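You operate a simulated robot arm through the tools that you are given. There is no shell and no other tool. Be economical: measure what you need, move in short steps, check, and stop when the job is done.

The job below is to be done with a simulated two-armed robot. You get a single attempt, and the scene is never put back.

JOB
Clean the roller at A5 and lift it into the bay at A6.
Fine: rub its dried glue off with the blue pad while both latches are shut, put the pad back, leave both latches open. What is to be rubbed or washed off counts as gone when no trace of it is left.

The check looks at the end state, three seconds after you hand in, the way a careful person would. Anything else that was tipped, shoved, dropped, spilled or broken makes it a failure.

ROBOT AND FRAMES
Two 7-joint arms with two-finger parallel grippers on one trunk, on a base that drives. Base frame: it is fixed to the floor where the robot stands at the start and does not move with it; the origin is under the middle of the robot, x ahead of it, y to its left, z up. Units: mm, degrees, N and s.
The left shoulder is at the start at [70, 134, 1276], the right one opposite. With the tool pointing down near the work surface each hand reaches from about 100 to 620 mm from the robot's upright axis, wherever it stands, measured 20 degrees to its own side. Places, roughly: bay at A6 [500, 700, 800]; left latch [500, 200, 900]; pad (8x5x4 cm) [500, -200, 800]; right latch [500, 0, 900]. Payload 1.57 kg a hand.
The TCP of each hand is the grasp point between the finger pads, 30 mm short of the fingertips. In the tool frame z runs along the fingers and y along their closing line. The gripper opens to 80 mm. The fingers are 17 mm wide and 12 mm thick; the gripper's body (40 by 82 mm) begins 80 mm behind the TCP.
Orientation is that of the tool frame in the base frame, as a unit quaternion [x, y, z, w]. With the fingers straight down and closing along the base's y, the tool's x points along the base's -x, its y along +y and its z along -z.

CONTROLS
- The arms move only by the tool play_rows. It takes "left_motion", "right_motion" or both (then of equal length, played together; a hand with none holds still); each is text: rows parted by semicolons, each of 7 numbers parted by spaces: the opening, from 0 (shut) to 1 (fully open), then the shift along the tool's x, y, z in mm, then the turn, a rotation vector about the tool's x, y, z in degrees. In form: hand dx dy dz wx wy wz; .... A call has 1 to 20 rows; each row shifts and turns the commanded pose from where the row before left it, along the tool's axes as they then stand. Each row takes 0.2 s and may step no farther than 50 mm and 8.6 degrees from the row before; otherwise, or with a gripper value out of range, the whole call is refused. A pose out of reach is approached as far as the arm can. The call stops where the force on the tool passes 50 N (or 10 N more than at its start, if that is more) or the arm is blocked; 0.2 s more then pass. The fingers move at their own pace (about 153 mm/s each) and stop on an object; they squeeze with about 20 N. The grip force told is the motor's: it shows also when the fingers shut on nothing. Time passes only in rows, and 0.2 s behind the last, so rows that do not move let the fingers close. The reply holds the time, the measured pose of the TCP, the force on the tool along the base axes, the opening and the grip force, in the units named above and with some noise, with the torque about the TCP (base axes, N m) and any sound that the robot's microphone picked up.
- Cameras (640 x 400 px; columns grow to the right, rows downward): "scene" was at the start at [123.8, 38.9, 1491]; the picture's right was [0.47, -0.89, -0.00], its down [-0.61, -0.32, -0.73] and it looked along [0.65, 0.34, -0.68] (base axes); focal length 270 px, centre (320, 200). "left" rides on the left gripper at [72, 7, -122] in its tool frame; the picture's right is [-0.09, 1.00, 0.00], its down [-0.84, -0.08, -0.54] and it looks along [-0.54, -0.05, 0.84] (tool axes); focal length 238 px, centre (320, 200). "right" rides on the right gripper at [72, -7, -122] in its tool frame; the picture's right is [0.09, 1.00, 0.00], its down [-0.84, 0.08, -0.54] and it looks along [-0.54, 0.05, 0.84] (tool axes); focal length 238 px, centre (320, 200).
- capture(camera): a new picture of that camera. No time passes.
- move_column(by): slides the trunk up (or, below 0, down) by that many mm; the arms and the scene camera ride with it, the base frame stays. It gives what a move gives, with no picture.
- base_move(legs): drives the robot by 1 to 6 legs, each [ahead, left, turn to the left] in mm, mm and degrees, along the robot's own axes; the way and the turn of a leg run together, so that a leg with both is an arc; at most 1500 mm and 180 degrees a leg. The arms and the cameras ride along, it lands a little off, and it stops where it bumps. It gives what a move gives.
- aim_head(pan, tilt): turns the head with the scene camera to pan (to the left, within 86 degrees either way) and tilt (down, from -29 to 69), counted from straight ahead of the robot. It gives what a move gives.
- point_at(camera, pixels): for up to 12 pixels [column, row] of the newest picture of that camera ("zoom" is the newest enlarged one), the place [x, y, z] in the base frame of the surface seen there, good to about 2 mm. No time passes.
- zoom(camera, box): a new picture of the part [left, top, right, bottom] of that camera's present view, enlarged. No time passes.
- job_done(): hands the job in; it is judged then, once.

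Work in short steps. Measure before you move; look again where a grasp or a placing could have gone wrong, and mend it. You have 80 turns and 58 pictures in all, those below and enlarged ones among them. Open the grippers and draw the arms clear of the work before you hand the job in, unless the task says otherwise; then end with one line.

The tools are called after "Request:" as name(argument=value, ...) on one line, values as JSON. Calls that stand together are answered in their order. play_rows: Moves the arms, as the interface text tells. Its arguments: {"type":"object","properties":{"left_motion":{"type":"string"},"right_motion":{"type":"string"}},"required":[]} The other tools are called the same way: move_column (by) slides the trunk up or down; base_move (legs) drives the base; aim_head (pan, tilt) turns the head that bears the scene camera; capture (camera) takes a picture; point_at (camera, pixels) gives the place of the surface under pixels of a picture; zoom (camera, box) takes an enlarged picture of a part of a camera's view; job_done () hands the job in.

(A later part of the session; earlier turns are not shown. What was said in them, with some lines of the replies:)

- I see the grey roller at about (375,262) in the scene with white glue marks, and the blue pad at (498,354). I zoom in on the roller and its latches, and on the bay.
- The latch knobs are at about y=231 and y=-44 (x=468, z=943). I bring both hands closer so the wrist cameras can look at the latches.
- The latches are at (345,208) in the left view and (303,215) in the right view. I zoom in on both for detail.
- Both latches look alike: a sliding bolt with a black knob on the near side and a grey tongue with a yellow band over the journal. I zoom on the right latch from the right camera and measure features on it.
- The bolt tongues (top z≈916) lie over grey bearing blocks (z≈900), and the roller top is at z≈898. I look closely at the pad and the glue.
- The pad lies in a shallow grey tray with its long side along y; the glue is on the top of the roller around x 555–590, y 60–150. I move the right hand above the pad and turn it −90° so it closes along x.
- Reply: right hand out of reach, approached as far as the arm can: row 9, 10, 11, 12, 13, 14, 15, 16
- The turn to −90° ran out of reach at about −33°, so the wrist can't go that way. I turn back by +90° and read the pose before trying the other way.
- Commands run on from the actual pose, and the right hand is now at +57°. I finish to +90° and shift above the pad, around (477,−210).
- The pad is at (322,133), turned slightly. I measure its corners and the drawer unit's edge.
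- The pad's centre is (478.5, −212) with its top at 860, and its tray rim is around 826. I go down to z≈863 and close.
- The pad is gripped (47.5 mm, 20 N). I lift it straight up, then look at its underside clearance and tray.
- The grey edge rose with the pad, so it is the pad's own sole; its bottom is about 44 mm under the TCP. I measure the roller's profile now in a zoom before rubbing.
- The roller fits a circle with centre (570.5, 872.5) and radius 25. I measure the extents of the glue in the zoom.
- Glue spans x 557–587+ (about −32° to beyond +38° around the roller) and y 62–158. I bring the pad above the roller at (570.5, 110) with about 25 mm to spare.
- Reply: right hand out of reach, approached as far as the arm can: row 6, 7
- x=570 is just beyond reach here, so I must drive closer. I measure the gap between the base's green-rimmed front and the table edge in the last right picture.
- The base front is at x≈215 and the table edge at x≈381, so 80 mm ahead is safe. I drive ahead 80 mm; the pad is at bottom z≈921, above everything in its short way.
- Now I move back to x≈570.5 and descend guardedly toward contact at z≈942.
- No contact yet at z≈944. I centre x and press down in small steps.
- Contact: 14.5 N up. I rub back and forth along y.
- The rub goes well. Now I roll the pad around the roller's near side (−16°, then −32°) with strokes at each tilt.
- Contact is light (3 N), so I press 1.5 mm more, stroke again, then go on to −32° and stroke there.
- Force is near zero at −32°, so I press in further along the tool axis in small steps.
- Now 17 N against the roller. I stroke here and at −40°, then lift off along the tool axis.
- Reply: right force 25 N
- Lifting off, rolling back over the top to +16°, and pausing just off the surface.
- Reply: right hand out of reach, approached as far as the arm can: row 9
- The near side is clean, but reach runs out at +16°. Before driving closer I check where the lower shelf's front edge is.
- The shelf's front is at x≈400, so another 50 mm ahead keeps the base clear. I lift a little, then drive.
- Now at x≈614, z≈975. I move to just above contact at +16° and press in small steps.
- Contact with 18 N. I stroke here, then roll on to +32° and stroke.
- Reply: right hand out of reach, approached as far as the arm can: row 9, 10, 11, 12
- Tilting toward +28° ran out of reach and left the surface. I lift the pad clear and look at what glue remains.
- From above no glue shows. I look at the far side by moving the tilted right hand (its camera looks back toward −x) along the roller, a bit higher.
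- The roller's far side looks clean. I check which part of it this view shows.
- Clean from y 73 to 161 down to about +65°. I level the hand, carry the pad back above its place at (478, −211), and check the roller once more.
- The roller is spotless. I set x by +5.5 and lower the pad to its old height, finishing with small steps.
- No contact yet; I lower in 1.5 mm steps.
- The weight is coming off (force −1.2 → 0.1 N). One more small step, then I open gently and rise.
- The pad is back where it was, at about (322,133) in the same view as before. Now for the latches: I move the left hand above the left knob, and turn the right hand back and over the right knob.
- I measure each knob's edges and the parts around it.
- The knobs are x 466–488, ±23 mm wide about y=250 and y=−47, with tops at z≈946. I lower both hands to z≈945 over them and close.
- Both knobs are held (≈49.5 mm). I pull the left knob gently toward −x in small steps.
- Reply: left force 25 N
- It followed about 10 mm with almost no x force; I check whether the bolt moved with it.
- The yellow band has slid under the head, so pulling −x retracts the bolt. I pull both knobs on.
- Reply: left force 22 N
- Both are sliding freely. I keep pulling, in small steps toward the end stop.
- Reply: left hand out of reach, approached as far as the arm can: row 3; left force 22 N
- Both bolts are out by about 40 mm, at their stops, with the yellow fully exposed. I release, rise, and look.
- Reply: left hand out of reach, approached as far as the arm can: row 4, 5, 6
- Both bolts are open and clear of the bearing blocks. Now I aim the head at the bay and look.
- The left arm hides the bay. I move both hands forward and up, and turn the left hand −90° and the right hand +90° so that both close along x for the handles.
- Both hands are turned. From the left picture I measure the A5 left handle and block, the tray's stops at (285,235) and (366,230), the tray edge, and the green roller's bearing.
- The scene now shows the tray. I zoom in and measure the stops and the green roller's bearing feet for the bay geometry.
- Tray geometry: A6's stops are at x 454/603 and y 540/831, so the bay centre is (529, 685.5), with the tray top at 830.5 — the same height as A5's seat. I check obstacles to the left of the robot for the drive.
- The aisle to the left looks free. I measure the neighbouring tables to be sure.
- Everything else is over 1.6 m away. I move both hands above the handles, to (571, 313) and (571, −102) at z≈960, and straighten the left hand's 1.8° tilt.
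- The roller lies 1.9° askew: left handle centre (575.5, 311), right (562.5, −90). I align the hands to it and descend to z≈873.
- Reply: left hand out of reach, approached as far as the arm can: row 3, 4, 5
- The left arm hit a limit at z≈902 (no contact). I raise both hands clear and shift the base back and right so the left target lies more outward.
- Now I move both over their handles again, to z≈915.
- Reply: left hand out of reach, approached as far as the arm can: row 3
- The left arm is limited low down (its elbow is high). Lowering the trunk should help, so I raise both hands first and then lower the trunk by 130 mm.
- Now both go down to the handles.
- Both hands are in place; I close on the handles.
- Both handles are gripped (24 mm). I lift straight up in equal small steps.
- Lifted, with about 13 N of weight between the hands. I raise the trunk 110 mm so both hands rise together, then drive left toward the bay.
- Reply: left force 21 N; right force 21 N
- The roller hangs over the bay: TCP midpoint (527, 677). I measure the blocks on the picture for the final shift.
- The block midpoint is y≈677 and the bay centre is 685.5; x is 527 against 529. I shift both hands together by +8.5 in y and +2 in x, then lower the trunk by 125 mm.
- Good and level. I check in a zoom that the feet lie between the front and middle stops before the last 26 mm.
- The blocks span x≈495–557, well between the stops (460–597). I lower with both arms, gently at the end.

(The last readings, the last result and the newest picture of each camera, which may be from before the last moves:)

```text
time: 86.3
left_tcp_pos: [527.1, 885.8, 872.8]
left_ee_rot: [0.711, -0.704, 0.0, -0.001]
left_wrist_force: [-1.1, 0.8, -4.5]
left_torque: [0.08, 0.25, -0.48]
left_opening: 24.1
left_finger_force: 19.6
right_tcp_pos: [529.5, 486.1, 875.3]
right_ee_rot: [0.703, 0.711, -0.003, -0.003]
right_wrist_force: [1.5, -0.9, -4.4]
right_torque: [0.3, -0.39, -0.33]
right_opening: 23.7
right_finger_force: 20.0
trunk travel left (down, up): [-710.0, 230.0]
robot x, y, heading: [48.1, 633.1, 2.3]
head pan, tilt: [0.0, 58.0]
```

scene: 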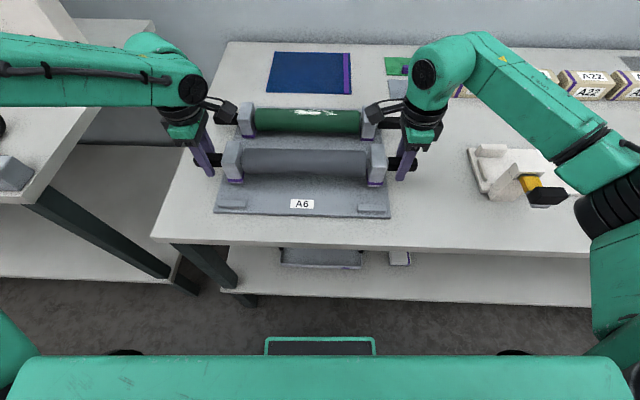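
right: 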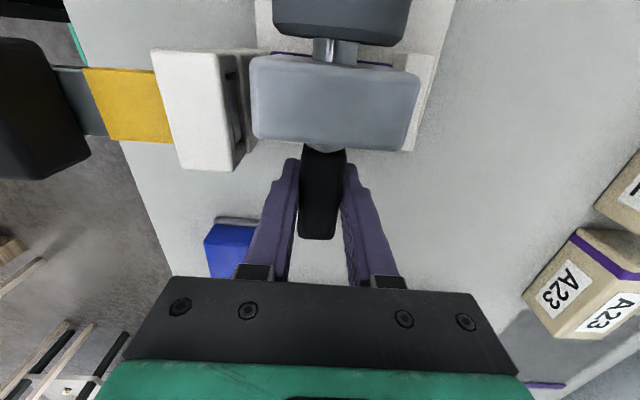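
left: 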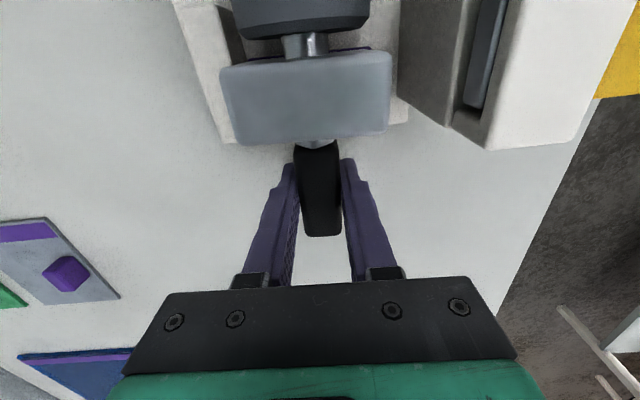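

The hands carry less now (−4.5 N each), so the feet are about to take the load. One more small lowering.

Request:
play_rows(left_motion="0 0 0 1 0 0 0;0 0 0 1 0 0 0;0 0 0 0 0 0 0", right_motion="0 0 0 1 0 0 0;0 0 0 1 0 0 0;0 0 0 0 0 0 0")

Request:
zoom(camera="scene", box=[190, 95, 430, 235])

```text
time: 87.1
left_tcp_pos: [526.7, 886.6, 873.2]
left_ee_rot: [0.711, -0.703, 0.0, -0.003]
left_wrist_force: [0.7, 2.7, 14.3]
left_torque: [0.44, 0.26, -0.64]
left_opening: 24.1
left_finger_force: 20.0
right_tcp_pos: [527.6, 485.8, 873.3]
right_ee_rot: [0.704, 0.711, -0.001, -0.004]
right_wrist_force: [4.5, 1.9, -2.1]
right_torque: [0.31, -0.44, -0.59]
right_opening: 24.1
right_finger_force: 20.0
trunk travel left (down, up): [-710.0, 230.0]
robot x, y, heading: [43.7, 638.1, 2.2]
head pan, tilt: [0.0, 58.0]
```

```text
2.67 times, centred on (310, 165) of scene
```

zoom: 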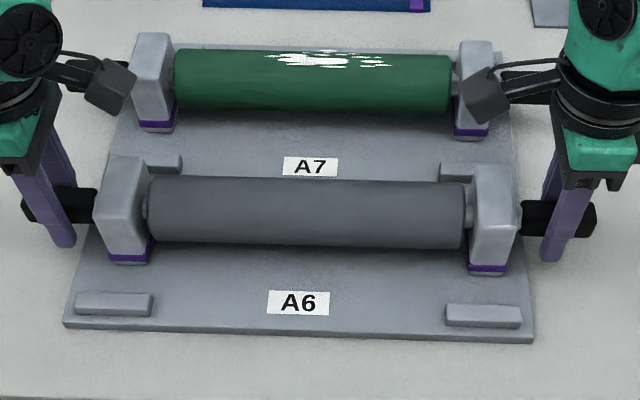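

The left foot is seated (14 N); the right still carries 2 N. I ease the left up 0.7 mm and lower the right 1 mm.

Request:
play_rows(left_motion="0 0 0 -0.7 0 0 0;0 0 0 0 0 0 0", right_motion="0 0 0 1 0 0 0;0 0 0 0 0 0 0")

```text
time: 87.7
left_tcp_pos: [526.2, 886.6, 873.1]
left_ee_rot: [0.711, -0.703, 0.001, -0.003]
left_wrist_force: [10.7, 4.4, 11.3]
left_torque: [0.56, 0.01, -0.36]
left_opening: 23.8
left_finger_force: 20.3
right_tcp_pos: [527.8, 485.5, 874.0]
right_ee_rot: [0.703, 0.711, -0.002, -0.003]
right_wrist_force: [1.3, -3.4, 9.5]
right_torque: [0.46, -0.37, -0.11]
right_opening: 24.0
right_finger_force: 19.6
trunk travel left (down, up): [-710.0, 230.0]
robot x, y, heading: [46.3, 631.9, 2.2]
head pan, tilt: [0.0, 58.0]
```

Both feet are seated (about +10 N each). I open both hands and rise straight up.

Request:
play_rows(left_motion="0 0 0 -0.5 0 0 0;0.4 0 0 0 0 0 0;0.8 0 0 0 0 0 0;0.9 0 0 0 0 0 0;0.9 0 0 -20 0 0 0;0.9 0 0 -40 0 0 0;0.9 0 0 -45 0 0 0;0.9 0 0 0 0 0 0", right_motion="0 0 0 -0.5 0 0 0;0.4 0 0 0 0 0 0;0.8 0 0 0 0 0 0;0.9 0 0 0 0 0 0;0.9 0 0 -20 0 0 0;0.9 0 0 -40 0 0 0;0.9 0 0 -45 0 0 0;0.9 0 0 0 0 0 0")

Request:
capture(camera="scene")

```text
time: 89.5
left_tcp_pos: [527.3, 887.8, 979.1]
left_ee_rot: [0.711, -0.704, -0.001, 0.001]
left_wrist_force: [0.5, 0.0, 0.9]
left_torque: [0.02, 0.01, -0.04]
left_opening: 72.1
left_finger_force: 0.0
right_tcp_pos: [529.9, 484.7, 974.8]
right_ee_rot: [0.703, 0.711, -0.002, -0.004]
right_wrist_force: [-0.1, 0.3, 0.9]
right_torque: [0.03, 0.0, -0.02]
right_opening: 71.9
right_finger_force: 0.0
trunk travel left (down, up): [-710.0, 230.0]
robot x, y, heading: [47.0, 636.0, 2.2]
head pan, tilt: [0.0, 58.0]
```

```text
7 pictures are left
```

scene: 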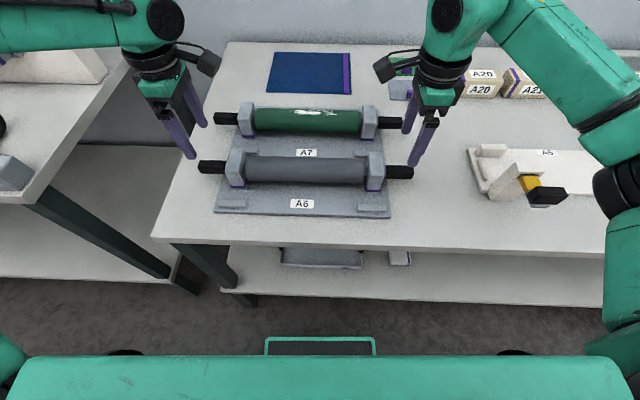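

The roller stands in the bay. I raise the trunk to draw the arms clear, then check the placement, and the pad and latches.

Request:
move_column(by=150)

Request:
zoom(camera="scene", box=[190, 110, 430, 260])

Request:
point_at(camera="zoom", pixels=[[130, 135], [480, 140], [300, 150], [155, 260], [490, 265], [160, 130], [450, 140], [110, 170], [500, 175]])

Request:
aim_head(pan=-52, tilt=45)

Request:
capture(camera="scene")

```text
time: 91.2
left_tcp_pos: [527.2, 888.3, 1129.1]
left_ee_rot: [0.712, -0.702, 0.0, 0.0]
left_wrist_force: [0.4, -0.3, -0.2]
left_torque: [-0.01, 0.0, -0.01]
left_opening: 72.2
left_finger_force: 0.0
right_tcp_pos: [528.2, 485.0, 1125.5]
right_ee_rot: [0.703, 0.711, -0.002, -0.003]
right_wrist_force: [-0.5, 0.1, 0.2]
right_torque: [-0.02, 0.01, 0.0]
right_opening: 72.2
right_finger_force: 0.1
trunk travel left (down, up): [-860.0, 80.0]
robot x, y, heading: [43.0, 638.0, 2.5]
head pan, tilt: [0.0, 58.0]
```

```text
2.67 times, centred on (310, 185) of scene
```

zoom: 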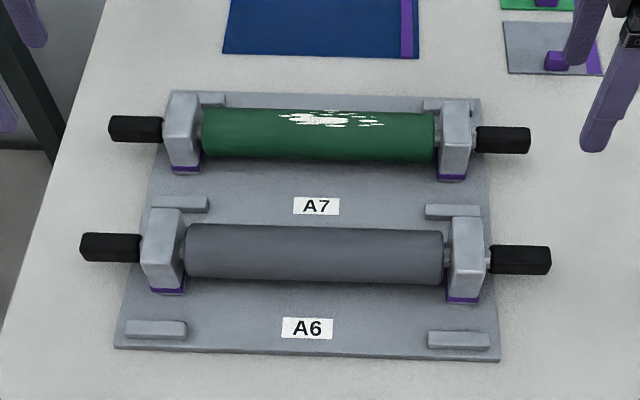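

```text
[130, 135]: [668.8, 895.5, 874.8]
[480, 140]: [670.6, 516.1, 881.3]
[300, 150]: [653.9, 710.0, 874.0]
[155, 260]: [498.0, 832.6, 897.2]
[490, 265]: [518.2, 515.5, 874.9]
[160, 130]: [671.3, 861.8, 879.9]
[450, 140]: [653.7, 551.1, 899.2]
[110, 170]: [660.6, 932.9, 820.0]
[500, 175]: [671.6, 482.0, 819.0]
```

```text
time: 92.4
left_tcp_pos: [527.0, 887.6, 1129.3]
left_ee_rot: [0.712, -0.702, -0.002, -0.001]
left_wrist_force: [0.4, -0.1, 0.1]
left_torque: [-0.01, -0.01, 0.04]
left_opening: 72.1
left_finger_force: 0.0
right_tcp_pos: [528.4, 484.1, 1124.7]
right_ee_rot: [0.703, 0.711, -0.002, -0.003]
right_wrist_force: [-0.6, 0.0, -0.2]
right_torque: [0.0, 0.0, -0.01]
right_opening: 72.2
right_finger_force: 0.0
trunk travel left (down, up): [-860.0, 80.0]
robot x, y, heading: [46.0, 635.3, 2.2]
head pan, tilt: [-52.0, 45.0]
```

```text
5 pictures are left
```

scene: 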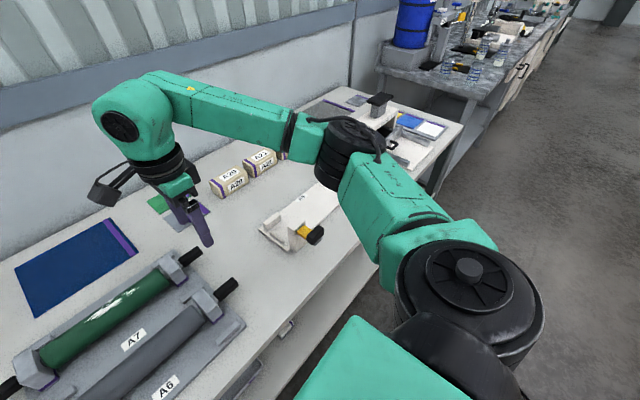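

The roller stands level in A6, lined up like the green one in A7. The right arm hides the pad and right latch in this last view, but both were as required when last seen and nothing has touched them since. Both hands are open and clear, so I hand in.

Request:
job_done()

```text
The job is handed in.
```

The roller from A5 is clean and stands in bay A6, the blue pad is back in its place, and both latches are open; I could not see the roller's underside, but no glue showed on the rest.
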